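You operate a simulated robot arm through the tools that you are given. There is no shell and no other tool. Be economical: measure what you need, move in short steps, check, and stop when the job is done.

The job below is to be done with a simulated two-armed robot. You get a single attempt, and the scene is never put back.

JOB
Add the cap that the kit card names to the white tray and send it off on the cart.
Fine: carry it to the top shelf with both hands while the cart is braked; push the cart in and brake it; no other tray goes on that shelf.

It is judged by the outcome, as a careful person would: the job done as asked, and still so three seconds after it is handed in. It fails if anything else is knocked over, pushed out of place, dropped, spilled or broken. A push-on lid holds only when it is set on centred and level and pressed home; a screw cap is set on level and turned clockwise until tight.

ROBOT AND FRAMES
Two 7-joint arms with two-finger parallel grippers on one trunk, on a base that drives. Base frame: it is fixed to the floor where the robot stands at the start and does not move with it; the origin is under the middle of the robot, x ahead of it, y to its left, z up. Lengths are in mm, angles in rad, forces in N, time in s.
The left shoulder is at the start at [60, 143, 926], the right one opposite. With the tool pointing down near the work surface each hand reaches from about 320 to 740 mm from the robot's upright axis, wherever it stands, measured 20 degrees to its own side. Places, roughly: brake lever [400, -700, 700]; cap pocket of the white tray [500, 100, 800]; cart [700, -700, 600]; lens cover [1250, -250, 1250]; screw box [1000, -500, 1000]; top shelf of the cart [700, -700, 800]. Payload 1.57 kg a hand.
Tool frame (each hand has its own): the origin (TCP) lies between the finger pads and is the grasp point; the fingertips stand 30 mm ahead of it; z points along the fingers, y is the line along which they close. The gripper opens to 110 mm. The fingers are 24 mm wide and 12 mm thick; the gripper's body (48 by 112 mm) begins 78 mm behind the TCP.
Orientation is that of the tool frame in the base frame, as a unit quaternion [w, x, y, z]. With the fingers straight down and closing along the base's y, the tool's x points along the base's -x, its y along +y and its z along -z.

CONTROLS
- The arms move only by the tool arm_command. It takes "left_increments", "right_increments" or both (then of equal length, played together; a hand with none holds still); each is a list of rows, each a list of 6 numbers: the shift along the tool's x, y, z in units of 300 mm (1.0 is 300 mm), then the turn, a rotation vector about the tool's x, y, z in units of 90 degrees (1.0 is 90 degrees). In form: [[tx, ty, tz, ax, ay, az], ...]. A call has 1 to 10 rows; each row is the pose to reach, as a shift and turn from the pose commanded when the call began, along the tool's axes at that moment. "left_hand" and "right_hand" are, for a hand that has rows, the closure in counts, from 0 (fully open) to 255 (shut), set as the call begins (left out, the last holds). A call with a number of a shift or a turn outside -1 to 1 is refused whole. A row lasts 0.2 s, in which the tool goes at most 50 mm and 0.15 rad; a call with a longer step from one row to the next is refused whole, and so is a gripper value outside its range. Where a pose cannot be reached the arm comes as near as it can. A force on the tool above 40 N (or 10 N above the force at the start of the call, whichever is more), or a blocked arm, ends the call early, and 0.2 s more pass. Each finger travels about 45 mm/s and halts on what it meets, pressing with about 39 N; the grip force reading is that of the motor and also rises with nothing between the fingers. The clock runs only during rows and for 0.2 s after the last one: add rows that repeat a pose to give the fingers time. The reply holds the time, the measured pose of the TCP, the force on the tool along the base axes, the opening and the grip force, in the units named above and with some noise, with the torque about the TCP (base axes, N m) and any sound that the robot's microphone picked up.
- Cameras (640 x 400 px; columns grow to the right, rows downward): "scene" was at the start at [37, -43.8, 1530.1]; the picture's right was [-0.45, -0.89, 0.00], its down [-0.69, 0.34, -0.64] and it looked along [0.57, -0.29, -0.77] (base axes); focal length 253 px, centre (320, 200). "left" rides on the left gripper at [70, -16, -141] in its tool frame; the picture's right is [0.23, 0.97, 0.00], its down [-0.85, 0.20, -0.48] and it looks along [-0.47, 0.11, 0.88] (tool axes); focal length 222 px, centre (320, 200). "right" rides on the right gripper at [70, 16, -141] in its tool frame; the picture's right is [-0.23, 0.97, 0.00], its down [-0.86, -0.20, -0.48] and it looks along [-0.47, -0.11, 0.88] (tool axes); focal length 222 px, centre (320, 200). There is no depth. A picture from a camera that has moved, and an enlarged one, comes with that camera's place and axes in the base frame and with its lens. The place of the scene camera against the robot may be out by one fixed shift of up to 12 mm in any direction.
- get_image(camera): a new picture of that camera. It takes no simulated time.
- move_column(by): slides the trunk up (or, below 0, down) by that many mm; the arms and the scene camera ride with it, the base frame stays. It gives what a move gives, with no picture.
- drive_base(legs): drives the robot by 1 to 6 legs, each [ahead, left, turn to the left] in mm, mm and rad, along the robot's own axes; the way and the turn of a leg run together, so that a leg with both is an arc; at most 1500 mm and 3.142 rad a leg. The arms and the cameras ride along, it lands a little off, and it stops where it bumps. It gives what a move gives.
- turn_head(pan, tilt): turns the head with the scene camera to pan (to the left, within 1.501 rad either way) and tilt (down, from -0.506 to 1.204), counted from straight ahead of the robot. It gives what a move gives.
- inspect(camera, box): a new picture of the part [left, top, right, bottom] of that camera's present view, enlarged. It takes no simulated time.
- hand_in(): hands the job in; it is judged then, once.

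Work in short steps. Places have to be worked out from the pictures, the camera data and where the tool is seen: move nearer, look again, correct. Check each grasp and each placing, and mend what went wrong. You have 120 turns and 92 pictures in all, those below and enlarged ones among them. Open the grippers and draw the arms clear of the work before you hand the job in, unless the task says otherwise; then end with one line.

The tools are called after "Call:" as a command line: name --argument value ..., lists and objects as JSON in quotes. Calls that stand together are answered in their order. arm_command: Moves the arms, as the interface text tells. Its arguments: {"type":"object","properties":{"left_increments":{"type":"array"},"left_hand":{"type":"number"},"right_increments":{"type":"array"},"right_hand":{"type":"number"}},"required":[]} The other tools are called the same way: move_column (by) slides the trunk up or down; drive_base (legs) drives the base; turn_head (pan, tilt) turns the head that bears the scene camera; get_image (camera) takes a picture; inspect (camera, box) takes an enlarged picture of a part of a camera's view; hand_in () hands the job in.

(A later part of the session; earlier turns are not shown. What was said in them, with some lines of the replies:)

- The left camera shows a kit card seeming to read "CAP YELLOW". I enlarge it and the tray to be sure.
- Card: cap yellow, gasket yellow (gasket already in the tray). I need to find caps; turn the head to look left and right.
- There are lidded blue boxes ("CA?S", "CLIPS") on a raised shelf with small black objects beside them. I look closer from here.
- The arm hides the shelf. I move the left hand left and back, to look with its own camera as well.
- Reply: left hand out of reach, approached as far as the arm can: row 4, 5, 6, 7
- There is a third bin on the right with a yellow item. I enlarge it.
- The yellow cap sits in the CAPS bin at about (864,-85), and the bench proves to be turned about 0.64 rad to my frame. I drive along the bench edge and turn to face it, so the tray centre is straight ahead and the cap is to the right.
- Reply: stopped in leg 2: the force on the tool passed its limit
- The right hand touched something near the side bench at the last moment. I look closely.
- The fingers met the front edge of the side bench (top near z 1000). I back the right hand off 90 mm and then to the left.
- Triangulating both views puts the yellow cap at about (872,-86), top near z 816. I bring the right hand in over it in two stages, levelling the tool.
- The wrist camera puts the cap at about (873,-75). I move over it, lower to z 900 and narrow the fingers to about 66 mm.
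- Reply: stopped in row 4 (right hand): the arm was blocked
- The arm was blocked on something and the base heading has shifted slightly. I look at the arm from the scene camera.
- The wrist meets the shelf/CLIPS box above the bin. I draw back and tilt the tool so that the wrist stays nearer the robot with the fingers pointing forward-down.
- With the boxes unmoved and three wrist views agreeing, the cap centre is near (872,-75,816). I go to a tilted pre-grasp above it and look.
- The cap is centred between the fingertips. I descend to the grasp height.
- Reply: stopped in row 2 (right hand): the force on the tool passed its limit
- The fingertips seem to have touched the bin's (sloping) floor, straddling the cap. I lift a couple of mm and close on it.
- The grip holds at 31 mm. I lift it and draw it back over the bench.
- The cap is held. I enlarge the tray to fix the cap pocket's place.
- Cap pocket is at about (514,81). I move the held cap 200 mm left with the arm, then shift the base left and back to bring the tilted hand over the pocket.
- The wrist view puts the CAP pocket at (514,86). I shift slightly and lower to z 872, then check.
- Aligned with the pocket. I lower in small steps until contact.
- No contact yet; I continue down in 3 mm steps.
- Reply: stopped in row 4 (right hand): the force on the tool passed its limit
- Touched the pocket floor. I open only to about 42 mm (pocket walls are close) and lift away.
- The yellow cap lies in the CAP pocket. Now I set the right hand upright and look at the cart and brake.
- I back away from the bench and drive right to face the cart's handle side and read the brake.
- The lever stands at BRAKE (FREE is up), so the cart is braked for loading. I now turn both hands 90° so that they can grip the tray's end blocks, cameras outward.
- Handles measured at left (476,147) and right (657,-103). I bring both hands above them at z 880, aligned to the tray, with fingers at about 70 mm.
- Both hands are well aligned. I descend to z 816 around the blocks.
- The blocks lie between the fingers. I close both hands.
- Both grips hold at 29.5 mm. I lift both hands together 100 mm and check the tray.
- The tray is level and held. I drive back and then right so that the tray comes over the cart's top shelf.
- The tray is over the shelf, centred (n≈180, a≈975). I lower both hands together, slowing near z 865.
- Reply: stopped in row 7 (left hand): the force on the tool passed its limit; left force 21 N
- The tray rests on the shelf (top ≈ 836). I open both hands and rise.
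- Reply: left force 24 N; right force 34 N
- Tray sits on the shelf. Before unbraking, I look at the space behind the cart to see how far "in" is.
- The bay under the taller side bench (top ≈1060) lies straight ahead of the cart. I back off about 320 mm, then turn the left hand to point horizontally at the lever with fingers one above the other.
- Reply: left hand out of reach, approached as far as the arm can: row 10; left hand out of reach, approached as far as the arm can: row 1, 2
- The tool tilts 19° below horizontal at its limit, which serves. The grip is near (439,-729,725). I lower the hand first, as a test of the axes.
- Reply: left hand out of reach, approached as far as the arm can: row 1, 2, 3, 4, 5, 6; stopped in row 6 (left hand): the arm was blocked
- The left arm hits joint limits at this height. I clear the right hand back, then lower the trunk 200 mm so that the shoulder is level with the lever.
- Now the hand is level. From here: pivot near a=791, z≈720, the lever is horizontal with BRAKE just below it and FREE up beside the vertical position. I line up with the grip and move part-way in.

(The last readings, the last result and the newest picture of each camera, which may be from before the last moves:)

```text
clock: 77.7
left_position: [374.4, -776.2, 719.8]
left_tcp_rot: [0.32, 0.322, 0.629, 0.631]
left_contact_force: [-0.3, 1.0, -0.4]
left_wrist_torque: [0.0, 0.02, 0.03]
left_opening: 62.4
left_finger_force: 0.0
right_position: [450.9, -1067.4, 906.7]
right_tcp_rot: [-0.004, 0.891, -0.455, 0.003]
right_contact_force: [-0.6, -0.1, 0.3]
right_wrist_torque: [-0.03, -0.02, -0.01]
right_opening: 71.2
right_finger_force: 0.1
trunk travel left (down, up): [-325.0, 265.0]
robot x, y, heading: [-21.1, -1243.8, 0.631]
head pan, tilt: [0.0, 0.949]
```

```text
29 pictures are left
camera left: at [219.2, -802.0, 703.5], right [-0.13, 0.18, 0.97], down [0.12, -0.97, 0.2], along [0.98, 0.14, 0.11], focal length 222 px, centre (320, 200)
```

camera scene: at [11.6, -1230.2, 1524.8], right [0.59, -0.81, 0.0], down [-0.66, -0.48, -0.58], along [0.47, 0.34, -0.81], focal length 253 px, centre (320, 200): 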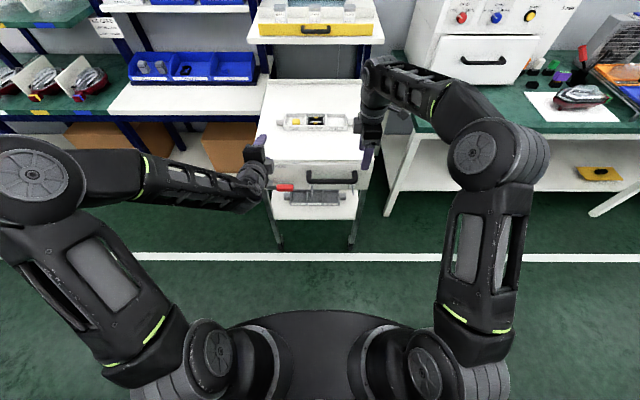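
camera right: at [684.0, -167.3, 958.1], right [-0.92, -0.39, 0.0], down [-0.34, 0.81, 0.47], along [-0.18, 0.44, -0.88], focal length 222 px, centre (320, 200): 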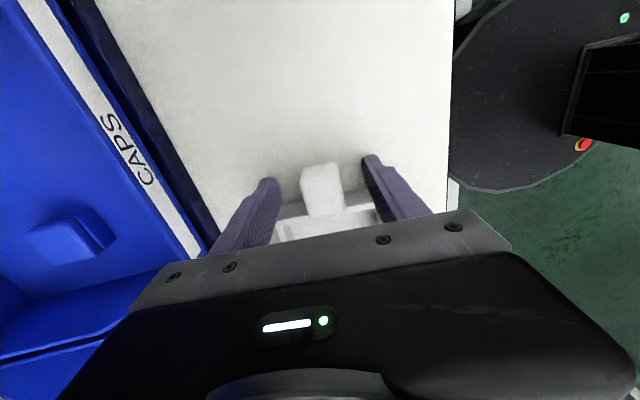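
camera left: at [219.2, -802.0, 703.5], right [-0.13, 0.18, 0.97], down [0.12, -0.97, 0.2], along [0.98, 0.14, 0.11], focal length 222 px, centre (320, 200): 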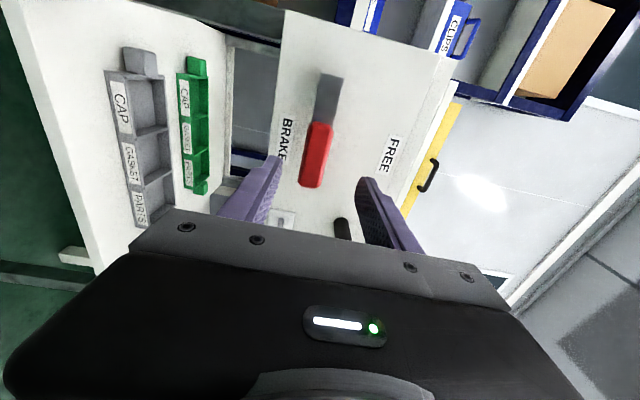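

Refined grip centre: a=848, n≈-69, z≈715. I move straight in so the fingers straddle it.

Call:
arm_command --left_increments '[[0, -0.013, 0.1, 0, 0, 0], [0, -0.013, 0.18, 0, 0, 0], [0, -0.013, 0.235, 0, 0, 0], [0, -0.013, 0.235, 0, 0, 0]]'

Call:
get_image --camera "left"

```text
clock: 78.7
left_position: [433.6, -734.7, 716.5]
left_tcp_rot: [0.321, 0.321, 0.63, 0.63]
left_contact_force: [0.0, 0.5, -0.5]
left_wrist_torque: [-0.03, 0.02, 0.02]
left_opening: 62.5
left_finger_force: 0.1
right_position: [452.3, -1067.8, 906.5]
right_tcp_rot: [-0.003, 0.891, -0.454, 0.003]
right_contact_force: [-1.0, 0.1, 0.3]
right_wrist_torque: [-0.01, -0.03, 0.0]
right_opening: 71.4
right_finger_force: 0.1
trunk travel left (down, up): [-325.0, 265.0]
robot x, y, heading: [-21.1, -1248.7, 0.63]
head pan, tilt: [0.0, 0.949]
```

```text
28 pictures are left
camera left: at [277.6, -760.2, 699.5], right [-0.13, 0.18, 0.97], down [0.12, -0.97, 0.2], along [0.98, 0.14, 0.11], focal length 222 px, centre (320, 200)
```

left: 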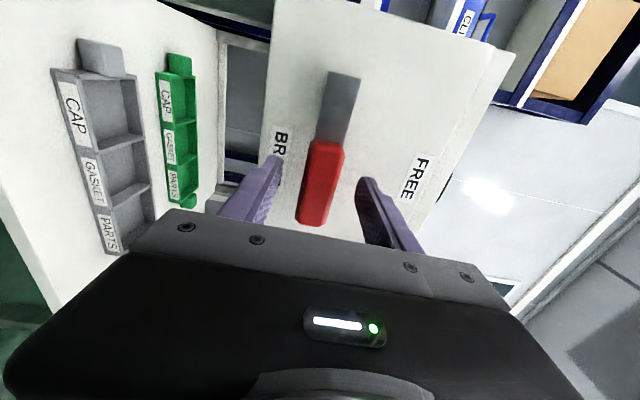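

The fingers straddle the grip. First I test by pushing it down gently, to confirm that it is at its BRAKE stop.

Call:
arm_command --left_increments '[[0, -0.03, 0, 0, 0, 0], [0, -0.05, 0, 0, 0, 0], [0, -0.065, 0, 0, 0, 0], [0, -0.08, 0, 0, 0, 0], [0, -0.095, 0, 0, 0, 0]]'

Call:
inspect --camera "left" --box '[200, 40, 480, 240]'

```text
clock: 79.9
left_position: [432.4, -734.4, 690.7]
left_tcp_rot: [0.321, 0.32, 0.627, 0.633]
left_contact_force: [2.1, 3.7, 13.9]
left_wrist_torque: [0.0, 0.12, -0.04]
left_opening: 74.1
left_finger_force: 6.9
right_position: [450.2, -1067.6, 908.1]
right_tcp_rot: [-0.005, 0.891, -0.454, 0.003]
right_contact_force: [0.9, -0.4, -0.4]
right_wrist_torque: [-0.03, 0.02, 0.0]
right_opening: 71.1
right_finger_force: 0.1
trunk travel left (down, up): [-325.0, 265.0]
robot x, y, heading: [-19.8, -1244.2, 0.629]
head pan, tilt: [0.0, 0.949]
```

```text
2.00 times, centred on (340, 140) of left
camera zoom: at [276.9, -760.5, 672.6], right [-0.14, 0.18, 0.97], down [0.12, -0.97, 0.19], along [0.98, 0.14, 0.11], focal length 444 px, centre (280, 320)
```

zoom: 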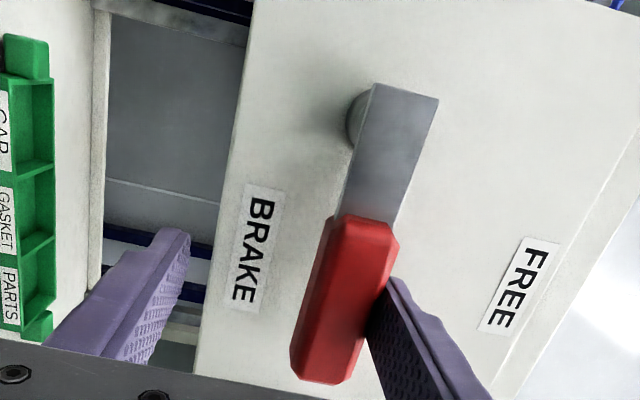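

The lever does not go further down (14 N, only the finger yields), so BRAKE is its lower stop. Now I swing it up with the lower finger, following its arc about the pivot.

Call:
arm_command --left_increments '[[-0.02, 0.08, 0, 0, 0, 0], [-0.04, 0.15, 0, 0, 0, 0], [-0.038, 0.2, 0, 0, 0, 0], [-0.031, 0.259, 0, 0, 0, 0], [-0.005, 0.305, 0, 0, 0, 0], [0.026, 0.341, 0, 0, 0, 0], [0.026, 0.341, 0, 0, 0, 0]]' --left_hand 110

Call:
get_image --camera "left"

```text
clock: 81.5
left_position: [427.9, -727.5, 789.5]
left_tcp_rot: [0.32, 0.321, 0.629, 0.631]
left_contact_force: [-0.3, -0.9, -0.7]
left_wrist_torque: [-0.01, -0.01, -0.02]
left_opening: 63.1
left_finger_force: 0.1
right_position: [450.6, -1067.9, 906.4]
right_tcp_rot: [-0.003, 0.891, -0.454, 0.003]
right_contact_force: [0.0, 0.5, -0.5]
right_wrist_torque: [-0.02, 0.04, 0.0]
right_opening: 70.9
right_finger_force: 0.1
trunk travel left (down, up): [-325.0, 265.0]
robot x, y, heading: [-21.4, -1246.6, 0.627]
head pan, tilt: [0.0, 0.949]
```

```text
26 pictures are left
camera left: at [272.3, -754.1, 773.3], right [-0.13, 0.18, 0.97], down [0.12, -0.97, 0.2], along [0.98, 0.14, 0.11], focal length 222 px, centre (320, 200)
```

left: 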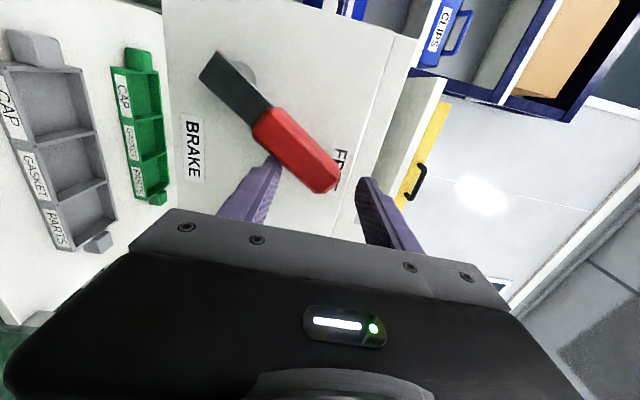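

The lever is now at about 50°, near FREE. I continue along the arc and watch for its stop.

Call:
arm_command --left_increments '[[0.03, 0.018, 0, 0, 0, 0], [0.058, 0.034, 0, 0, 0, 0], [0.083, 0.04, 0, 0, 0, 0], [0.107, 0.045, 0, 0, 0, 0], [0.107, 0.045, 0, 0, 0, 0]]'

Call:
get_image --camera "left"

```text
clock: 82.7
left_position: [408.5, -704.6, 796.3]
left_tcp_rot: [0.322, 0.319, 0.626, 0.635]
left_contact_force: [0.8, -0.3, 0.4]
left_wrist_torque: [0.0, -0.04, -0.02]
left_opening: 62.4
left_finger_force: 0.1
left hand out of reach, approached as far as the arm can: row 2, 3, 4, 5
right_position: [450.6, -1067.4, 907.2]
right_tcp_rot: [-0.003, 0.891, -0.453, 0.003]
right_contact_force: [-0.3, 0.5, 0.0]
right_wrist_torque: [-0.01, 0.03, 0.01]
right_opening: 71.3
right_finger_force: 0.1
trunk travel left (down, up): [-325.0, 265.0]
robot x, y, heading: [-20.4, -1246.0, 0.634]
head pan, tilt: [0.0, 0.949]
```

```text
25 pictures are left
camera left: at [253.2, -730.5, 778.3], right [-0.14, 0.18, 0.97], down [0.12, -0.97, 0.19], along [0.98, 0.14, 0.12], focal length 222 px, centre (320, 200)
```

left: 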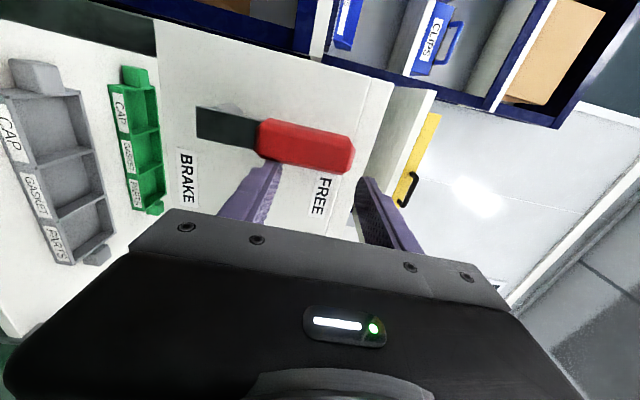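

The lever is about vertical, next to FREE. I nudge the base 12 mm left to see whether it has reached its stop.

Call:
drive_base --legs '[[0, 12, 0]]'

Call:
inspect --camera "left" --box '[160, 60, 440, 260]'

```text
clock: 83.4
left_position: [409.9, -702.8, 798.0]
left_tcp_rot: [0.328, 0.327, 0.623, 0.631]
left_contact_force: [23.2, -29.5, -0.6]
left_wrist_torque: [-1.07, -0.84, -0.18]
left_opening: 63.8
left_finger_force: 0.5
right_position: [444.7, -1059.9, 906.6]
right_tcp_rot: [-0.004, 0.891, -0.454, 0.002]
right_contact_force: [0.4, -0.4, 0.0]
right_wrist_torque: [0.0, 0.01, 0.0]
right_opening: 71.3
right_finger_force: 0.1
trunk travel left (down, up): [-325.0, 265.0]
robot x, y, heading: [-33.6, -1237.7, 0.629]
head pan, tilt: [0.0, 0.949]
```

```text
2.00 times, centred on (300, 160) of left
camera zoom: at [253.6, -725.1, 778.9], right [-0.14, 0.18, 0.97], down [0.09, -0.98, 0.19], along [0.99, 0.12, 0.12], focal length 444 px, centre (360, 280)
```

zoom: 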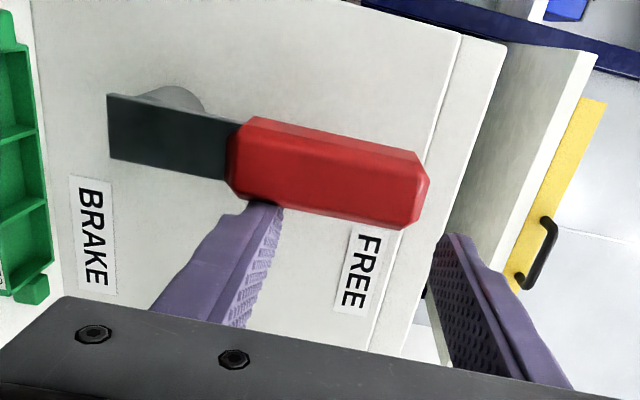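

It has reached the FREE stop (about 37 N lateral). I relax the base and withdraw the hand straight back.

Call:
drive_base --legs '[[0, -14, 0]]'

Call:
arm_command --left_increments '[[0, 0, -0.1, 0, 0, 0], [0, 0, -0.22, 0, 0, 0], [0, 0, -0.34, 0, 0, 0], [-0.15, -0.03, -0.34, 0, 0, 0], [-0.3, -0.06, -0.34, 0, 0, 0], [-0.45, -0.09, -0.34, 0, 0, 0], [-0.6, -0.11, -0.34, 0, 0, 0], [-0.6, -0.11, -0.34, 0, 0, 0]]'

Call:
get_image --camera "left"

```text
clock: 84.2
left_position: [416.6, -712.1, 796.0]
left_tcp_rot: [0.33, 0.325, 0.623, 0.63]
left_contact_force: [0.0, -0.5, -0.1]
left_wrist_torque: [0.01, 0.03, 0.01]
left_opening: 63.0
left_finger_force: 0.1
right_position: [452.1, -1070.1, 906.3]
right_tcp_rot: [-0.003, 0.891, -0.455, 0.002]
right_contact_force: [-0.4, 0.6, -0.1]
right_wrist_torque: [-0.01, -0.02, 0.01]
right_opening: 71.3
right_finger_force: 0.0
trunk travel left (down, up): [-325.0, 265.0]
robot x, y, heading: [-22.6, -1246.9, 0.634]
head pan, tilt: [0.0, 0.949]
```

```text
clock: 86.0
left_position: [435.5, -918.1, 763.5]
left_tcp_rot: [0.328, 0.326, 0.624, 0.63]
left_contact_force: [-0.4, 0.1, -0.4]
left_wrist_torque: [-0.01, 0.0, 0.03]
left_opening: 62.7
left_finger_force: 0.1
right_position: [451.7, -1069.6, 907.0]
right_tcp_rot: [-0.004, 0.891, -0.455, 0.002]
right_contact_force: [-0.2, 0.3, -0.2]
right_wrist_torque: [0.01, 0.01, -0.03]
right_opening: 71.2
right_finger_force: 0.1
trunk travel left (down, up): [-325.0, 265.0]
robot x, y, heading: [-17.5, -1246.7, 0.636]
head pan, tilt: [0.0, 0.949]
```

```text
23 pictures are left
camera left: at [279.6, -940.8, 744.2], right [-0.14, 0.18, 0.97], down [0.09, -0.98, 0.19], along [0.99, 0.12, 0.12], focal length 222 px, centre (320, 200)
```

left: 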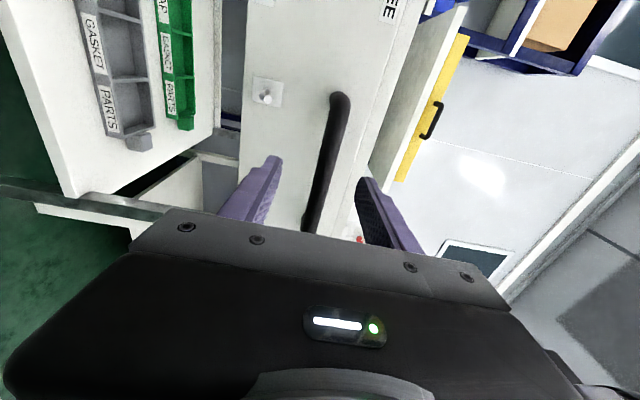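

The handle bar lies level with the fingers at a≈1000. I move in so that it is between the pads and close on it.

Call:
arm_command --left_increments '[[0, 0.01, 0.12, 0, 0, 0], [0, 0.01, 0.24, 0, 0, 0], [0, 0.01, 0.32, 0, 0, 0], [0, 0.01, 0.32, 0, 0, 0]]'

Call:
get_image --camera "left"

```text
clock: 87.0
left_position: [514.9, -862.6, 766.4]
left_tcp_rot: [0.33, 0.326, 0.623, 0.63]
left_contact_force: [0.5, 0.1, -0.6]
left_wrist_torque: [-0.02, -0.02, 0.02]
left_opening: 62.7
left_finger_force: 0.0
right_position: [453.0, -1069.0, 906.7]
right_tcp_rot: [-0.003, 0.891, -0.454, 0.003]
right_contact_force: [-0.7, 0.6, -0.6]
right_wrist_torque: [-0.01, -0.03, 0.02]
right_opening: 71.1
right_finger_force: 0.2
trunk travel left (down, up): [-325.0, 265.0]
robot x, y, heading: [-18.9, -1251.4, 0.628]
head pan, tilt: [0.0, 0.949]
```

```text
22 pictures are left
camera left: at [358.7, -886.0, 748.0], right [-0.14, 0.18, 0.97], down [0.09, -0.98, 0.19], along [0.99, 0.12, 0.12], focal length 222 px, centre (320, 200)
```

left: 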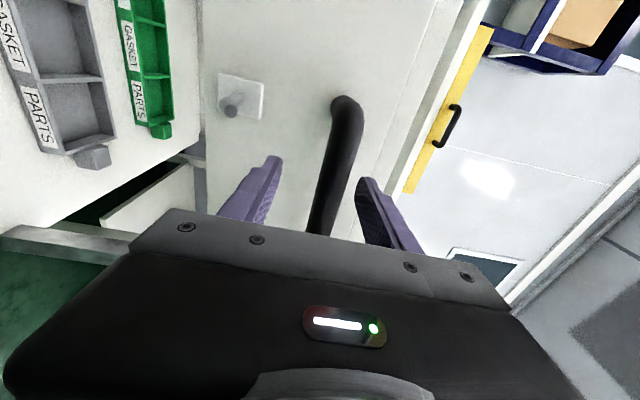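

Call:
arm_command --left_increments '[[0, 0.0, 0, 0, 0, 0], [0, 0.0, 0, 0, 0, 0], [0, 0.0, 0, 0, 0, 0], [0, 0.0, 0, 0, 0, 0], [0, 0.0, 0, 0, 0, 0]]' --left_hand 255

Call:
drive_base --legs '[[30, 0, 0]]'

Call:
turn_head --pan 0.0 --tilt 0.7

Call:
get_image --camera "scene"

```text
clock: 88.2
left_position: [513.8, -863.2, 774.7]
left_tcp_rot: [0.333, 0.321, 0.617, 0.636]
left_contact_force: [2.3, 3.9, 37.1]
left_wrist_torque: [0.45, -0.07, -0.47]
left_opening: 21.7
left_finger_force: 35.0
right_position: [450.8, -1071.0, 907.7]
right_tcp_rot: [-0.005, 0.891, -0.454, 0.004]
right_contact_force: [-0.7, 0.2, 0.0]
right_wrist_torque: [-0.01, 0.01, 0.03]
right_opening: 71.2
right_finger_force: 0.1
trunk travel left (down, up): [-325.0, 265.0]
robot x, y, heading: [-19.9, -1250.0, 0.629]
head pan, tilt: [0.0, 0.949]
```

```text
clock: 89.0
left_position: [538.8, -846.0, 773.8]
left_tcp_rot: [0.333, 0.32, 0.617, 0.637]
left_contact_force: [-3.4, -1.1, 39.3]
left_wrist_torque: [0.64, -0.34, 0.07]
left_opening: 21.5
left_finger_force: 34.5
right_position: [473.8, -1054.9, 908.3]
right_tcp_rot: [-0.005, 0.89, -0.455, 0.004]
right_contact_force: [0.6, 0.5, 0.0]
right_wrist_torque: [0.01, -0.01, -0.01]
right_opening: 71.0
right_finger_force: 0.0
trunk travel left (down, up): [-325.0, 265.0]
robot x, y, heading: [5.8, -1229.8, 0.633]
head pan, tilt: [0.0, 0.949]
```

```text
clock: 89.8
left_position: [539.7, -844.7, 773.2]
left_tcp_rot: [0.334, 0.319, 0.618, 0.637]
left_contact_force: [4.2, 3.0, 14.8]
left_wrist_torque: [0.55, -0.02, 0.0]
left_opening: 21.7
left_finger_force: 35.0
right_position: [475.6, -1054.3, 907.4]
right_tcp_rot: [-0.005, 0.89, -0.455, 0.003]
right_contact_force: [0.5, 0.2, 0.2]
right_wrist_torque: [0.0, 0.0, 0.0]
right_opening: 71.0
right_finger_force: 0.1
trunk travel left (down, up): [-325.0, 265.0]
robot x, y, heading: [5.0, -1228.6, 0.629]
head pan, tilt: [0.0, 0.7]
```

```text
21 pictures are left
camera scene: at [46.2, -1207.8, 1344.6], right [0.59, -0.81, 0.0], down [-0.52, -0.38, -0.76], along [0.62, 0.45, -0.64], focal length 253 px, centre (320, 200)
```

scene: 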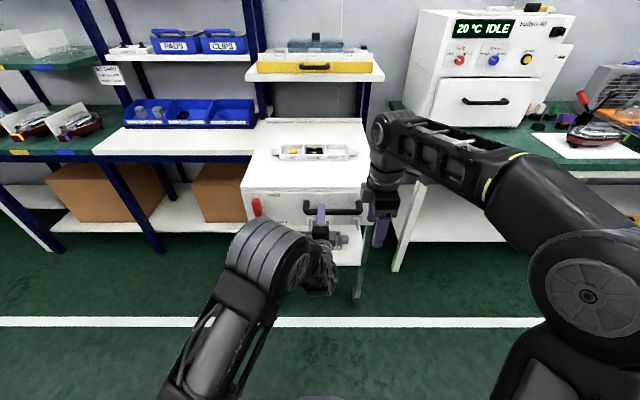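

The cart follows the hand. I relax the upward strain on the grip a little and inspect the bay behind the cart.

Call:
arm_command --left_increments '[[0, 0.012, 0, 0, 0, 0], [0, 0.022, 0, 0, 0, 0]]'

Call:
inspect --camera "scene" --box '[210, 20, 450, 310]'

```text
clock: 90.4
left_position: [538.5, -845.3, 774.2]
left_tcp_rot: [0.33, 0.323, 0.621, 0.633]
left_contact_force: [2.5, 0.5, -6.2]
left_wrist_torque: [0.07, -0.01, 0.44]
left_opening: 21.9
left_finger_force: 34.6
right_position: [476.1, -1053.9, 906.0]
right_tcp_rot: [-0.004, 0.89, -0.455, 0.003]
right_contact_force: [0.6, 0.1, -0.2]
right_wrist_torque: [-0.01, -0.02, 0.01]
right_opening: 70.8
right_finger_force: 0.0
trunk travel left (down, up): [-325.0, 265.0]
robot x, y, heading: [5.1, -1232.8, 0.627]
head pan, tilt: [0.0, 0.7]
```

```text
1.38 times, centred on (330, 165) of scene
camera zoom: at [47.7, -1206.9, 1344.2], right [0.59, -0.81, 0.0], down [-0.52, -0.38, -0.76], along [0.62, 0.45, -0.64], focal length 349 px, centre (306, 248)
```

zoom: 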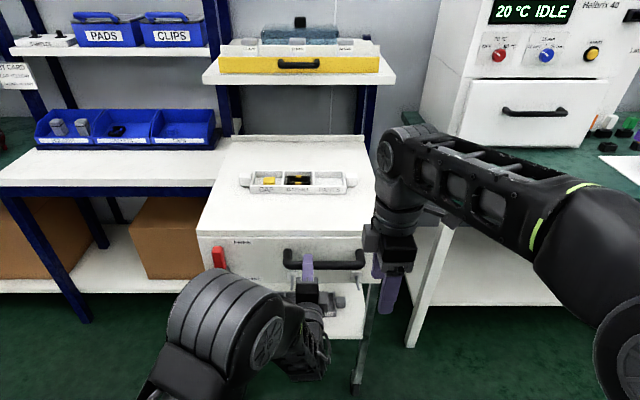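

I need a sharper view of the legs relative to the cart's back corners before pushing.

Call:
inspect --camera "scene" --box '[225, 60, 385, 160]'

```text
4.00 times, centred on (305, 110) of scene
camera zoom: at [47.7, -1206.9, 1344.2], right [0.59, -0.81, 0.0], down [-0.52, -0.38, -0.76], along [0.62, 0.45, -0.64], focal length 1013 px, centre (380, 560)
```

zoom: 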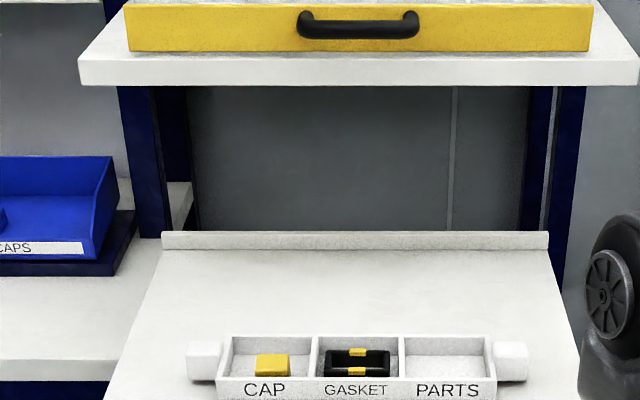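

The cart's width about matches the space between the side bench's legs, so I push in small steps and feel for contact.

Call:
drive_base --legs '[[30, 0, 0]]'

Call:
drive_base --legs '[[30, 0, 0]]'

Call:
inspect --camera "scene" --box '[225, 60, 385, 160]'

```text
clock: 91.2
left_position: [563.0, -827.5, 774.3]
left_tcp_rot: [0.331, 0.324, 0.621, 0.633]
left_contact_force: [-3.6, -3.2, -23.2]
left_wrist_torque: [0.04, 0.26, 0.06]
left_opening: 21.6
left_finger_force: 34.4
right_position: [501.8, -1033.4, 905.7]
right_tcp_rot: [-0.002, 0.891, -0.455, 0.003]
right_contact_force: [-0.6, -0.3, 0.0]
right_wrist_torque: [0.01, 0.0, -0.01]
right_opening: 71.1
right_finger_force: 0.2
trunk travel left (down, up): [-325.0, 265.0]
robot x, y, heading: [27.9, -1209.8, 0.626]
head pan, tilt: [0.0, 0.7]
```

```text
clock: 92.1
left_position: [587.6, -810.0, 774.2]
left_tcp_rot: [0.331, 0.323, 0.621, 0.633]
left_contact_force: [-2.2, -1.4, -8.8]
left_wrist_torque: [0.01, 0.14, 0.07]
left_opening: 21.6
left_finger_force: 34.8
right_position: [525.3, -1016.6, 906.7]
right_tcp_rot: [-0.003, 0.891, -0.455, 0.003]
right_contact_force: [-0.1, 0.1, 0.2]
right_wrist_torque: [0.02, -0.02, 0.01]
right_opening: 71.0
right_finger_force: 0.0
trunk travel left (down, up): [-325.0, 265.0]
robot x, y, heading: [53.3, -1194.9, 0.628]
head pan, tilt: [0.0, 0.7]
```

```text
4.00 times, centred on (305, 110) of scene
camera zoom: at [95.9, -1171.6, 1344.5], right [0.59, -0.81, 0.0], down [-0.52, -0.38, -0.76], along [0.62, 0.45, -0.64], focal length 1013 px, centre (380, 560)
```

zoom: 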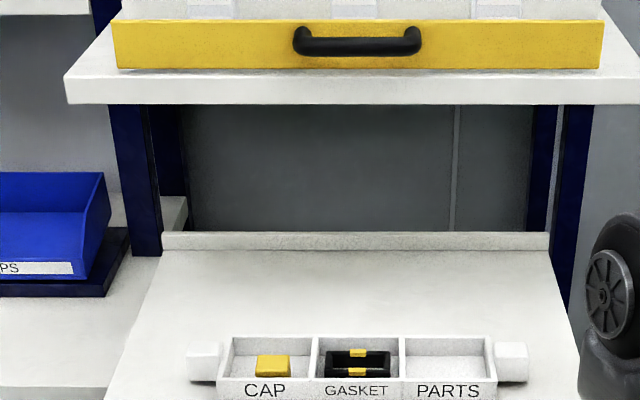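

The cart travels with me and its back is level with the legs. I push on by another 60 mm and look.

Call:
drive_base --legs '[[30, 0, 0]]'

Call:
drive_base --legs '[[30, 0, 0]]'

Call:
inspect --camera "scene" --box '[215, 60, 415, 190]'

```text
clock: 92.9
left_position: [610.9, -794.9, 774.9]
left_tcp_rot: [0.331, 0.323, 0.621, 0.632]
left_contact_force: [-2.2, -2.5, -2.2]
left_wrist_torque: [0.11, 0.03, 0.22]
left_opening: 22.0
left_finger_force: 34.3
right_position: [549.7, -999.8, 906.6]
right_tcp_rot: [-0.003, 0.891, -0.454, 0.003]
right_contact_force: [0.8, 0.5, -0.1]
right_wrist_torque: [-0.02, 0.01, -0.01]
right_opening: 71.4
right_finger_force: 0.0
trunk travel left (down, up): [-325.0, 265.0]
robot x, y, heading: [77.6, -1177.4, 0.629]
head pan, tilt: [0.0, 0.7]
```

```text
clock: 93.7
left_position: [634.9, -776.3, 775.5]
left_tcp_rot: [0.33, 0.324, 0.622, 0.632]
left_contact_force: [-1.2, -3.4, -1.3]
left_wrist_torque: [0.08, -0.02, 0.18]
left_opening: 21.7
left_finger_force: 34.6
right_position: [573.1, -982.6, 907.4]
right_tcp_rot: [-0.005, 0.891, -0.454, 0.002]
right_contact_force: [-0.4, 0.3, 0.2]
right_wrist_torque: [0.01, 0.01, 0.01]
right_opening: 71.1
right_finger_force: 0.0
trunk travel left (down, up): [-325.0, 265.0]
robot x, y, heading: [105.0, -1160.1, 0.634]
head pan, tilt: [0.0, 0.7]
```

```text
3.08 times, centred on (315, 125) of scene
camera zoom: at [143.6, -1136.8, 1344.6], right [0.59, -0.81, 0.0], down [-0.52, -0.38, -0.76], along [0.62, 0.45, -0.64], focal length 779 px, centre (335, 431)
```

zoom: 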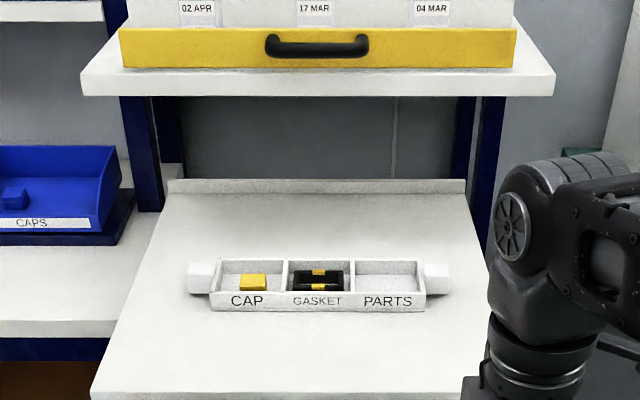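

It fits between the legs with clearance both sides. I keep pushing in steps and watch the force.

Call:
drive_base --legs '[[40, 0, 0]]'

Call:
drive_base --legs '[[30, 0, 0]]'

Call:
inspect --camera "scene" --box '[215, 60, 415, 190]'

```text
clock: 94.6
left_position: [667.8, -751.8, 775.4]
left_tcp_rot: [0.33, 0.324, 0.622, 0.632]
left_contact_force: [-1.9, -3.2, -0.2]
left_wrist_torque: [0.11, 0.0, 0.17]
left_opening: 21.5
left_finger_force: 34.8
right_position: [604.8, -958.1, 906.7]
right_tcp_rot: [-0.003, 0.891, -0.454, 0.002]
right_contact_force: [0.3, -0.1, 0.3]
right_wrist_torque: [-0.04, 0.04, 0.02]
right_opening: 71.2
right_finger_force: 0.0
trunk travel left (down, up): [-325.0, 265.0]
robot x, y, heading: [133.5, -1137.0, 0.628]
head pan, tilt: [0.0, 0.7]
```

```text
clock: 95.5
left_position: [689.5, -736.3, 774.6]
left_tcp_rot: [0.33, 0.323, 0.621, 0.633]
left_contact_force: [-0.9, -3.0, 1.5]
left_wrist_torque: [0.14, 0.0, 0.22]
left_opening: 21.8
left_finger_force: 34.5
right_position: [628.5, -941.0, 907.3]
right_tcp_rot: [-0.004, 0.891, -0.455, 0.002]
right_contact_force: [0.0, -0.3, 0.8]
right_wrist_torque: [0.01, -0.02, 0.03]
right_opening: 71.1
right_finger_force: 0.1
trunk travel left (down, up): [-325.0, 265.0]
robot x, y, heading: [156.9, -1125.0, 0.63]
head pan, tilt: [0.0, 0.7]
```

```text
3.08 times, centred on (315, 125) of scene
camera zoom: at [199.5, -1096.1, 1344.6], right [0.59, -0.81, 0.0], down [-0.52, -0.38, -0.76], along [0.62, 0.45, -0.64], focal length 779 px, centre (335, 431)
```

zoom: 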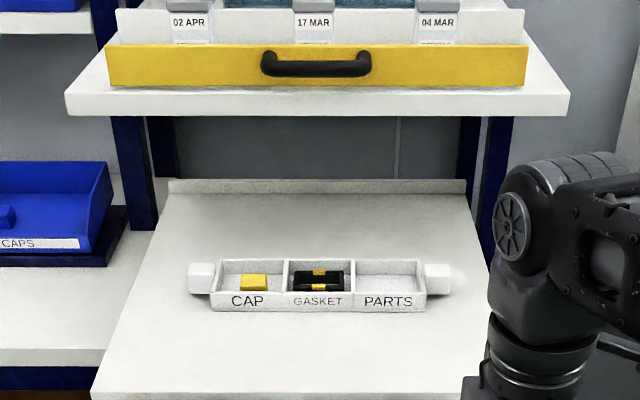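

Still smooth. I continue in short pushes until contact.

Call:
drive_base --legs '[[30, 0, 0]]'

Call:
drive_base --legs '[[25, 0, 0]]'

Call:
drive_base --legs '[[25, 0, 0]]'

Call:
inspect --camera "scene" --box '[215, 60, 415, 190]'

```text
clock: 96.3
left_position: [713.3, -717.8, 774.0]
left_tcp_rot: [0.331, 0.324, 0.621, 0.633]
left_contact_force: [-2.3, -2.2, 0.5]
left_wrist_torque: [0.13, 0.0, 0.17]
left_opening: 21.6
left_finger_force: 34.3
right_position: [652.7, -922.7, 907.1]
right_tcp_rot: [-0.004, 0.891, -0.455, 0.001]
right_contact_force: [0.2, -0.6, 0.2]
right_wrist_torque: [0.04, 0.03, 0.02]
right_opening: 71.4
right_finger_force: 0.0
trunk travel left (down, up): [-325.0, 265.0]
robot x, y, heading: [183.8, -1099.8, 0.637]
head pan, tilt: [0.0, 0.7]
```

```text
clock: 97.1
left_position: [734.1, -702.9, 774.8]
left_tcp_rot: [0.331, 0.323, 0.621, 0.633]
left_contact_force: [-2.4, -2.0, 1.4]
left_wrist_torque: [0.16, 0.04, 0.28]
left_opening: 21.9
left_finger_force: 35.0
right_position: [673.7, -908.7, 907.2]
right_tcp_rot: [-0.004, 0.891, -0.455, 0.002]
right_contact_force: [-0.3, -0.4, -0.6]
right_wrist_torque: [0.02, 0.04, -0.01]
right_opening: 71.7
right_finger_force: 0.2
trunk travel left (down, up): [-325.0, 265.0]
robot x, y, heading: [205.6, -1084.6, 0.633]
head pan, tilt: [0.0, 0.7]
```

```text
clock: 97.9
left_position: [754.6, -688.1, 775.0]
left_tcp_rot: [0.331, 0.324, 0.621, 0.633]
left_contact_force: [-1.9, -3.3, 1.2]
left_wrist_torque: [0.19, 0.02, 0.26]
left_opening: 21.8
left_finger_force: 34.1
right_position: [693.0, -892.4, 906.8]
right_tcp_rot: [-0.004, 0.89, -0.455, 0.002]
right_contact_force: [0.2, 0.0, 0.2]
right_wrist_torque: [0.0, 0.0, 0.0]
right_opening: 71.2
right_finger_force: 0.1
trunk travel left (down, up): [-325.0, 265.0]
robot x, y, heading: [220.0, -1071.0, 0.633]
head pan, tilt: [0.0, 0.7]
```

```text
3.08 times, centred on (315, 125) of scene
camera zoom: at [263.8, -1049.0, 1344.6], right [0.59, -0.81, 0.0], down [-0.52, -0.38, -0.77], along [0.62, 0.45, -0.64], focal length 779 px, centre (335, 431)
```

zoom: 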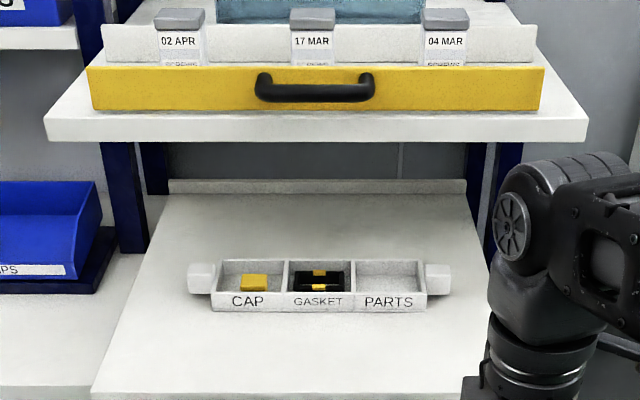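

No resistance yet. I continue.

Call:
drive_base --legs '[[25, 0, 0]]'

Call:
drive_base --legs '[[25, 0, 0]]'

Call:
inspect --camera "scene" --box '[215, 60, 415, 190]'

```text
clock: 98.7
left_position: [775.2, -674.8, 774.5]
left_tcp_rot: [0.331, 0.323, 0.621, 0.633]
left_contact_force: [-1.7, -2.2, 0.4]
left_wrist_torque: [0.19, 0.0, 0.23]
left_opening: 21.7
left_finger_force: 34.6
right_position: [712.3, -879.7, 907.0]
right_tcp_rot: [-0.005, 0.891, -0.454, 0.002]
right_contact_force: [-0.6, -0.3, -0.4]
right_wrist_torque: [-0.02, 0.02, 0.01]
right_opening: 71.2
right_finger_force: 0.0
trunk travel left (down, up): [-325.0, 265.0]
robot x, y, heading: [241.9, -1057.4, 0.633]
head pan, tilt: [0.0, 0.7]
```

```text
clock: 99.5
left_position: [793.8, -659.5, 775.0]
left_tcp_rot: [0.331, 0.323, 0.621, 0.633]
left_contact_force: [-2.8, -1.8, 1.0]
left_wrist_torque: [0.17, 0.04, 0.37]
left_opening: 21.8
left_finger_force: 34.4
right_position: [732.2, -864.9, 908.3]
right_tcp_rot: [-0.005, 0.891, -0.455, 0.002]
right_contact_force: [0.5, -0.6, -0.3]
right_wrist_torque: [0.01, 0.02, -0.01]
right_opening: 70.9
right_finger_force: 0.0
trunk travel left (down, up): [-325.0, 265.0]
robot x, y, heading: [260.9, -1046.6, 0.629]
head pan, tilt: [0.0, 0.7]
```

```text
3.08 times, centred on (315, 125) of scene
camera zoom: at [303.7, -1019.8, 1344.6], right [0.59, -0.81, 0.0], down [-0.52, -0.38, -0.77], along [0.62, 0.45, -0.64], focal length 779 px, centre (335, 431)
```

zoom: 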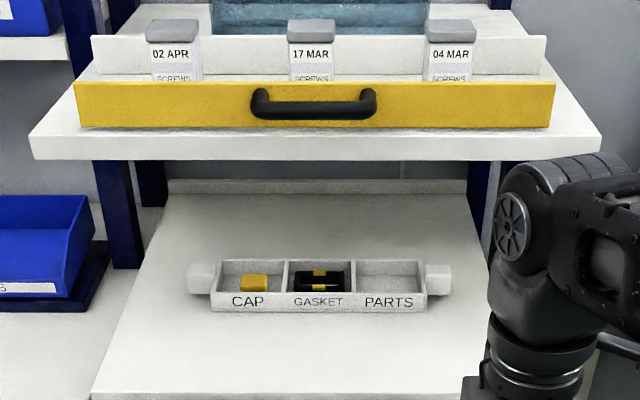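

Call:
drive_base --legs '[[20, 0, 0]]'

Call:
drive_base --legs '[[20, 0, 0]]'

Call:
get_image --camera "scene"

```text
clock: 100.3
left_position: [809.6, -647.3, 775.3]
left_tcp_rot: [0.331, 0.324, 0.621, 0.633]
left_contact_force: [-2.2, -2.5, 1.1]
left_wrist_torque: [0.21, 0.0, 0.33]
left_opening: 21.7
left_finger_force: 34.6
right_position: [748.6, -851.9, 907.3]
right_tcp_rot: [-0.005, 0.891, -0.454, 0.002]
right_contact_force: [0.0, 0.7, 0.4]
right_wrist_torque: [0.0, -0.01, 0.02]
right_opening: 71.4
right_finger_force: 0.1
trunk travel left (down, up): [-325.0, 265.0]
robot x, y, heading: [276.0, -1030.0, 0.632]
head pan, tilt: [0.0, 0.7]
```

```text
clock: 101.1
left_position: [826.2, -636.5, 775.4]
left_tcp_rot: [0.33, 0.324, 0.621, 0.633]
left_contact_force: [-2.6, -1.9, 1.1]
left_wrist_torque: [0.13, 0.04, 0.22]
left_opening: 21.9
left_finger_force: 34.6
right_position: [764.2, -841.0, 907.3]
right_tcp_rot: [-0.004, 0.891, -0.454, 0.002]
right_contact_force: [-0.1, -0.9, -0.2]
right_wrist_torque: [-0.02, -0.03, 0.01]
right_opening: 71.2
right_finger_force: 0.1
trunk travel left (down, up): [-325.0, 265.0]
robot x, y, heading: [293.5, -1018.1, 0.635]
head pan, tilt: [0.0, 0.7]
```

```text
13 pictures are left
camera scene: at [335.9, -996.3, 1344.6], right [0.59, -0.81, 0.0], down [-0.52, -0.38, -0.77], along [0.62, 0.45, -0.64], focal length 253 px, centre (320, 200)
```

scene: 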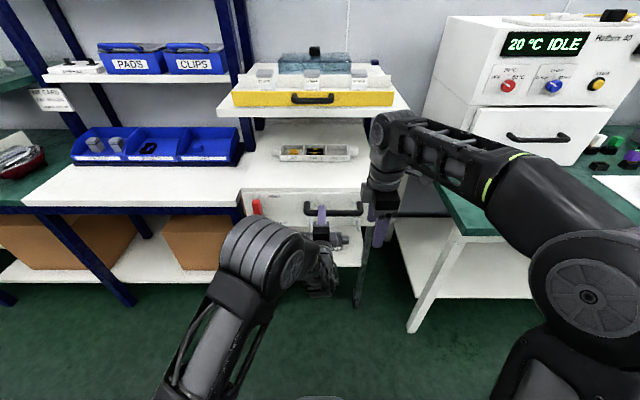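

The cart's front is now about flush with the bench front. One more short push to see if it seats against anything.

Call:
drive_base --legs '[[20, 0, 0]]'

Call:
drive_base --legs '[[15, 0, 0]]'

```text
clock: 101.9
left_position: [832.7, -632.6, 775.0]
left_tcp_rot: [0.331, 0.323, 0.621, 0.633]
left_contact_force: [-7.9, -3.6, 4.6]
left_wrist_torque: [0.25, -0.02, -0.26]
left_opening: 22.0
left_finger_force: 34.3
right_position: [772.8, -835.4, 908.1]
right_tcp_rot: [-0.005, 0.891, -0.454, 0.003]
right_contact_force: [-0.2, 0.3, 0.0]
right_wrist_torque: [-0.02, -0.04, 0.02]
right_opening: 71.0
right_finger_force: 0.1
trunk travel left (down, up): [-325.0, 265.0]
robot x, y, heading: [300.5, -1012.5, 0.636]
head pan, tilt: [0.0, 0.7]
stopped in leg 1: the force on the tool passed its limit (the readings are from after the stop); the commanded pose is now the measured one
```

```text
clock: 102.7
left_position: [837.4, -629.8, 775.3]
left_tcp_rot: [0.332, 0.323, 0.62, 0.633]
left_contact_force: [-9.0, -3.9, 5.8]
left_wrist_torque: [0.27, -0.11, -0.24]
left_opening: 21.8
left_finger_force: 34.6
right_position: [778.7, -828.1, 906.7]
right_tcp_rot: [-0.005, 0.891, -0.454, 0.003]
right_contact_force: [-0.1, 0.3, 0.0]
right_wrist_torque: [0.0, -0.03, -0.01]
right_opening: 71.3
right_finger_force: 0.1
trunk travel left (down, up): [-325.0, 265.0]
robot x, y, heading: [312.0, -1010.2, 0.635]
head pan, tilt: [0.0, 0.7]
stopped in leg 1: the force on the tool passed its limit (the readings are from after the stop); the commanded pose is now the measured one
```

The cart has seated against its stop. I release the handle, withdraw, and step left to face the lever.

Call:
arm_command --left_increments '[[0, 0, 0, 0, 0, 0], [0, 0, 0, 0, 0, 0], [0, 0, 0, 0, 0, 0], [0, 0, -0.1, 0, 0, 0], [0, 0, -0.22, 0, 0, 0], [0, 0, -0.34, 0, 0, 0], [0, 0, -0.4, 0, 0, 0]]' --left_hand 110

Call:
drive_base --legs '[[0, 150, 0]]'

Call:
get_image --camera "left"

```text
clock: 104.3
left_position: [739.7, -700.0, 771.5]
left_tcp_rot: [0.332, 0.324, 0.62, 0.633]
left_contact_force: [0.2, 0.7, 0.3]
left_wrist_torque: [0.01, 0.01, 0.01]
left_opening: 62.3
left_finger_force: 0.0
right_position: [779.5, -829.2, 907.1]
right_tcp_rot: [-0.005, 0.891, -0.454, 0.003]
right_contact_force: [0.3, -0.5, -0.3]
right_wrist_torque: [0.01, 0.02, -0.01]
right_opening: 71.3
right_finger_force: 0.1
trunk travel left (down, up): [-325.0, 265.0]
robot x, y, heading: [308.5, -1009.4, 0.633]
head pan, tilt: [0.0, 0.7]
```

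```text
clock: 105.7
left_position: [652.8, -577.6, 770.4]
left_tcp_rot: [0.332, 0.325, 0.62, 0.633]
left_contact_force: [0.3, 0.0, 0.1]
left_wrist_torque: [0.04, 0.02, 0.01]
left_opening: 62.4
left_finger_force: 0.0
right_position: [690.6, -709.1, 906.5]
right_tcp_rot: [-0.004, 0.89, -0.455, 0.003]
right_contact_force: [-0.1, 0.8, 0.3]
right_wrist_torque: [0.0, -0.02, -0.04]
right_opening: 71.2
right_finger_force: 0.1
trunk travel left (down, up): [-325.0, 265.0]
robot x, y, heading: [218.8, -882.8, 0.635]
head pan, tilt: [0.0, 0.7]
```

```text
12 pictures are left
camera left: at [495.9, -600.4, 752.0], right [-0.15, 0.18, 0.97], down [0.09, -0.98, 0.19], along [0.99, 0.12, 0.13], focal length 222 px, centre (320, 200)
```

left: 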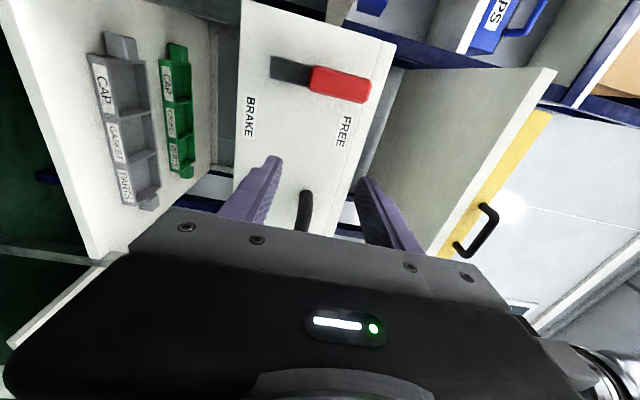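

Lever still at FREE, grip at about a=785, z≈780. I close the fist, bring it left of the lever and forward beside it.

Call:
arm_command --left_increments '[[0.1, 0.02, 0, 0, 0, 0], [0.2, 0.03, 0, 0, 0, 0], [0.3, 0.042, 0, 0, 0, 0], [0.337, 0.042, 0, 0, 0, 0], [0.337, 0.042, 0.13, 0, 0, 0], [0.337, 0.042, 0.26, 0, 0, 0], [0.337, 0.042, 0.36, 0, 0, 0], [0.337, 0.042, 0.41, 0, 0, 0], [0.337, 0.042, 0.41, 0, 0, 0]]' --left_hand 255

Call:
get_image --camera "left"

```text
clock: 107.7
left_position: [695.5, -425.0, 786.0]
left_tcp_rot: [0.332, 0.325, 0.621, 0.632]
left_contact_force: [-0.6, -0.2, 0.8]
left_wrist_torque: [-0.01, 0.03, 0.0]
left_opening: 0.0
left_finger_force: 22.0
right_position: [690.4, -707.7, 907.6]
right_tcp_rot: [-0.004, 0.891, -0.455, 0.003]
right_contact_force: [-0.7, 0.0, -0.2]
right_wrist_torque: [0.02, 0.01, 0.01]
right_opening: 71.4
right_finger_force: 0.0
trunk travel left (down, up): [-325.0, 265.0]
robot x, y, heading: [216.6, -884.6, 0.639]
head pan, tilt: [0.0, 0.7]
```

```text
11 pictures are left
camera left: at [538.9, -447.7, 766.5], right [-0.15, 0.18, 0.97], down [0.09, -0.98, 0.19], along [0.99, 0.12, 0.13], focal length 222 px, centre (320, 200)
```

left: 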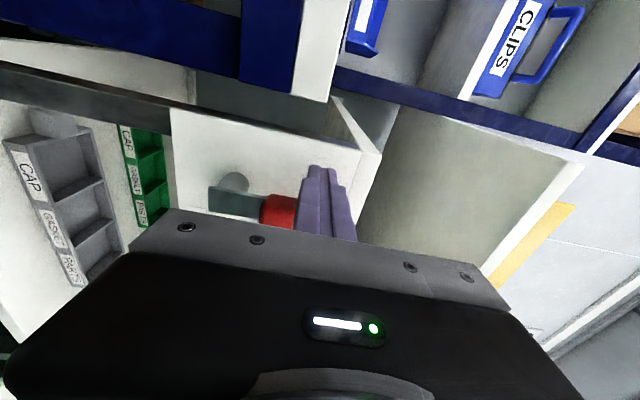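

The fist is beside the lever. I sweep it right and down along the arc to BRAKE.

Call:
arm_command --left_increments '[[-0.045, 0, 0, 0, 0, 0], [-0.09, 0, 0, 0, 0, 0], [-0.14, -0.013, 0, 0, 0, 0], [-0.183, -0.037, 0, 0, 0, 0], [-0.22, -0.07, 0, 0, 0, 0], [-0.257, -0.113, 0, 0, 0, 0], [-0.28, -0.15, 0, 0, 0, 0], [-0.285, -0.175, 0, 0, 0, 0], [-0.285, -0.19, 0, 0, 0, 0]]'

Call:
get_image --camera "left"

```text
clock: 109.7
left_position: [744.9, -494.3, 737.2]
left_tcp_rot: [0.334, 0.321, 0.616, 0.637]
left_contact_force: [-6.8, 1.0, 30.3]
left_wrist_torque: [0.29, 0.24, 0.09]
left_opening: 0.2
left_finger_force: 21.5
right_position: [689.3, -708.8, 909.4]
right_tcp_rot: [-0.005, 0.891, -0.455, 0.003]
right_contact_force: [-0.8, 0.1, 0.3]
right_wrist_torque: [-0.03, 0.01, 0.0]
right_opening: 71.2
right_finger_force: 0.1
trunk travel left (down, up): [-325.0, 265.0]
robot x, y, heading: [220.2, -888.1, 0.636]
head pan, tilt: [0.0, 0.7]
```

```text
10 pictures are left
camera left: at [589.1, -517.3, 715.2], right [-0.16, 0.17, 0.97], down [0.09, -0.98, 0.19], along [0.98, 0.12, 0.14], focal length 222 px, centre (320, 200)
```

left: 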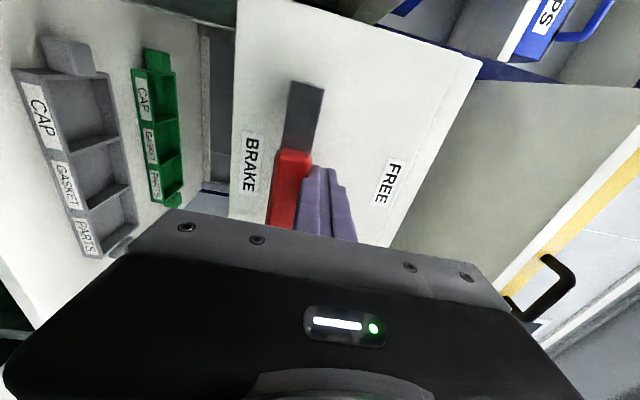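

The lever is down on its BRAKE stop (30 N, same height as at the start). I lift off, withdraw, back away and check the whole.

Call:
arm_command --left_increments '[[0, 0.06, 0, 0, 0, 0], [0, 0.08, -0.1, 0, 0, 0], [0, 0.08, -0.25, 0, 0, 0], [0, 0.08, -0.4, 0, 0, 0], [0, 0.08, -0.5, 0, 0, 0]]'

Call:
drive_base --legs '[[-300, 0, 0]]'

Call:
arm_command --left_increments '[[0, 0, 0, 0, 0, 0], [0, 0, 0, 0, 0, 0], [0, 0, 0, 0, 0, 0]]' --right_increments '[[0, 0, 0, 0, 0, 0], [0, 0, 0, 0, 0, 0], [0, 0, 0, 0, 0, 0]]' --left_hand 0 --right_hand 0

Call:
turn_head --pan -0.1 --tilt 0.5

Call:
get_image --camera "scene"

Call:
get_image --camera "left"

```text
clock: 110.9
left_position: [619.7, -580.1, 750.6]
left_tcp_rot: [0.332, 0.324, 0.62, 0.633]
left_contact_force: [-0.2, 0.5, -1.3]
left_wrist_torque: [0.01, 0.02, 0.04]
left_opening: 0.0
left_finger_force: 21.3
right_position: [690.9, -707.3, 907.8]
right_tcp_rot: [-0.004, 0.891, -0.454, 0.003]
right_contact_force: [0.0, 0.7, -0.6]
right_wrist_torque: [-0.01, -0.04, -0.03]
right_opening: 71.4
right_finger_force: 0.1
trunk travel left (down, up): [-325.0, 265.0]
robot x, y, heading: [221.0, -886.5, 0.634]
head pan, tilt: [0.0, 0.7]
```

```text
clock: 113.0
left_position: [379.1, -757.3, 750.5]
left_tcp_rot: [0.332, 0.325, 0.62, 0.632]
left_contact_force: [-0.5, 0.2, 0.8]
left_wrist_torque: [0.02, 0.03, -0.03]
left_opening: 0.0
left_finger_force: 21.2
right_position: [450.2, -885.4, 907.1]
right_tcp_rot: [-0.004, 0.89, -0.455, 0.002]
right_contact_force: [-0.3, 0.5, -0.4]
right_wrist_torque: [-0.01, 0.03, 0.0]
right_opening: 71.4
right_finger_force: 0.1
trunk travel left (down, up): [-325.0, 265.0]
robot x, y, heading: [-21.6, -1065.0, 0.631]
head pan, tilt: [0.0, 0.7]
```

```text
clock: 113.8
left_position: [379.9, -756.7, 750.3]
left_tcp_rot: [0.332, 0.325, 0.62, 0.632]
left_contact_force: [-0.7, 1.2, -0.3]
left_wrist_torque: [-0.01, 0.01, -0.02]
left_opening: 68.0
left_finger_force: 0.2
right_position: [451.3, -884.6, 907.8]
right_tcp_rot: [-0.004, 0.89, -0.455, 0.002]
right_contact_force: [0.0, 0.0, 0.6]
right_wrist_torque: [0.0, -0.02, -0.02]
right_opening: 110.1
right_finger_force: 0.0
trunk travel left (down, up): [-325.0, 265.0]
robot x, y, heading: [-22.9, -1062.5, 0.63]
head pan, tilt: [0.0, 0.7]
```

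```text
clock: 114.5
left_position: [380.7, -756.7, 751.6]
left_tcp_rot: [0.333, 0.325, 0.62, 0.631]
left_contact_force: [1.1, -0.5, 0.6]
left_wrist_torque: [-0.04, -0.03, -0.01]
left_opening: 110.0
left_finger_force: 0.1
right_position: [450.7, -885.9, 907.0]
right_tcp_rot: [-0.003, 0.89, -0.455, 0.002]
right_contact_force: [0.5, 0.3, 0.6]
right_wrist_torque: [-0.02, 0.0, 0.02]
right_opening: 109.9
right_finger_force: 0.0
trunk travel left (down, up): [-325.0, 265.0]
robot x, y, heading: [-27.0, -1063.2, 0.635]
head pan, tilt: [-0.099, 0.499]
```

```text
9 pictures are left
camera scene: at [31.0, -1044.2, 1362.2], right [0.51, -0.86, 0.0], down [-0.41, -0.24, -0.88], along [0.76, 0.44, -0.48], focal length 253 px, centre (320, 200)
```

scene: 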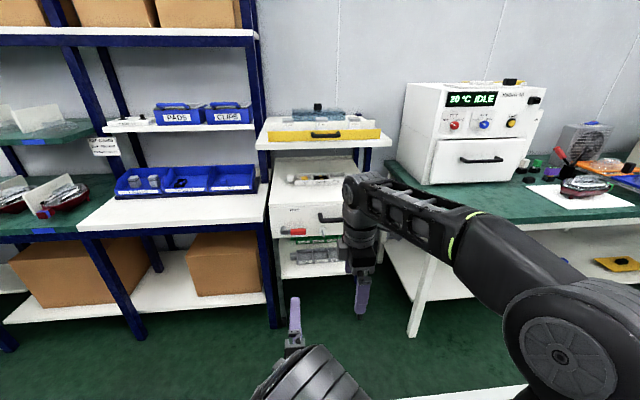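

```text
8 pictures are left
camera left: at [223.6, -779.9, 731.2], right [-0.15, 0.18, 0.97], down [0.09, -0.98, 0.19], along [0.99, 0.11, 0.13], focal length 222 px, centre (320, 200)
```

left: 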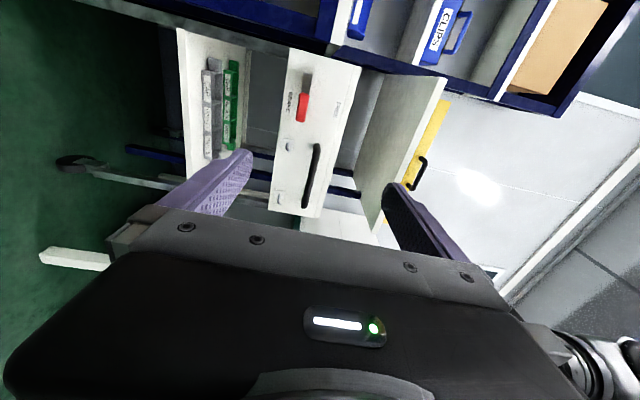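

The lever is at BRAKE and the cart is in. A last close look at the tray and bins.

Call:
inspect --camera "scene" --box '[250, 140, 390, 280]'

Call:
inspect --camera "scene" --box '[90, 90, 390, 240]'

```text
2.86 times, centred on (320, 210) of scene
camera zoom: at [31.0, -1044.2, 1362.2], right [0.51, -0.86, 0.0], down [-0.41, -0.24, -0.88], along [0.76, 0.44, -0.48], focal length 724 px, centre (320, 171)
```

zoom: 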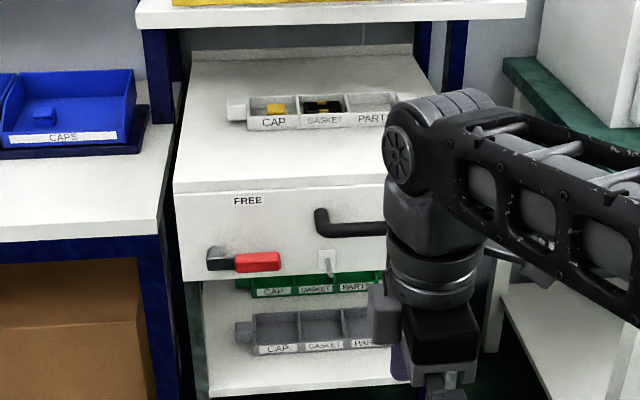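

```text
2.13 times, centred on (240, 165) of scene
camera zoom: at [31.0, -1044.2, 1362.2], right [0.51, -0.86, 0.0], down [-0.41, -0.24, -0.88], along [0.76, 0.44, -0.48], focal length 540 px, centre (491, 275)
```

zoom: 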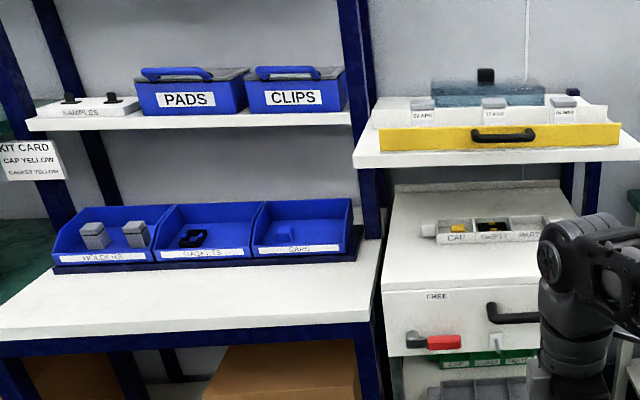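

The white tray with its yellow cap and gasket is on the top shelf, the cart is in and braked, nothing else looks disturbed, and both hands are open and clear. I hand the job in.

Call:
hand_in

```text
The job is handed in.
```

The job is handed in: the yellow cap named on the kit card is in the white tray's CAP pocket, and the tray is on the cart's top shelf. I carried it there with both hands while the cart was braked. I then pushed the cart in to its stop and braked it again.
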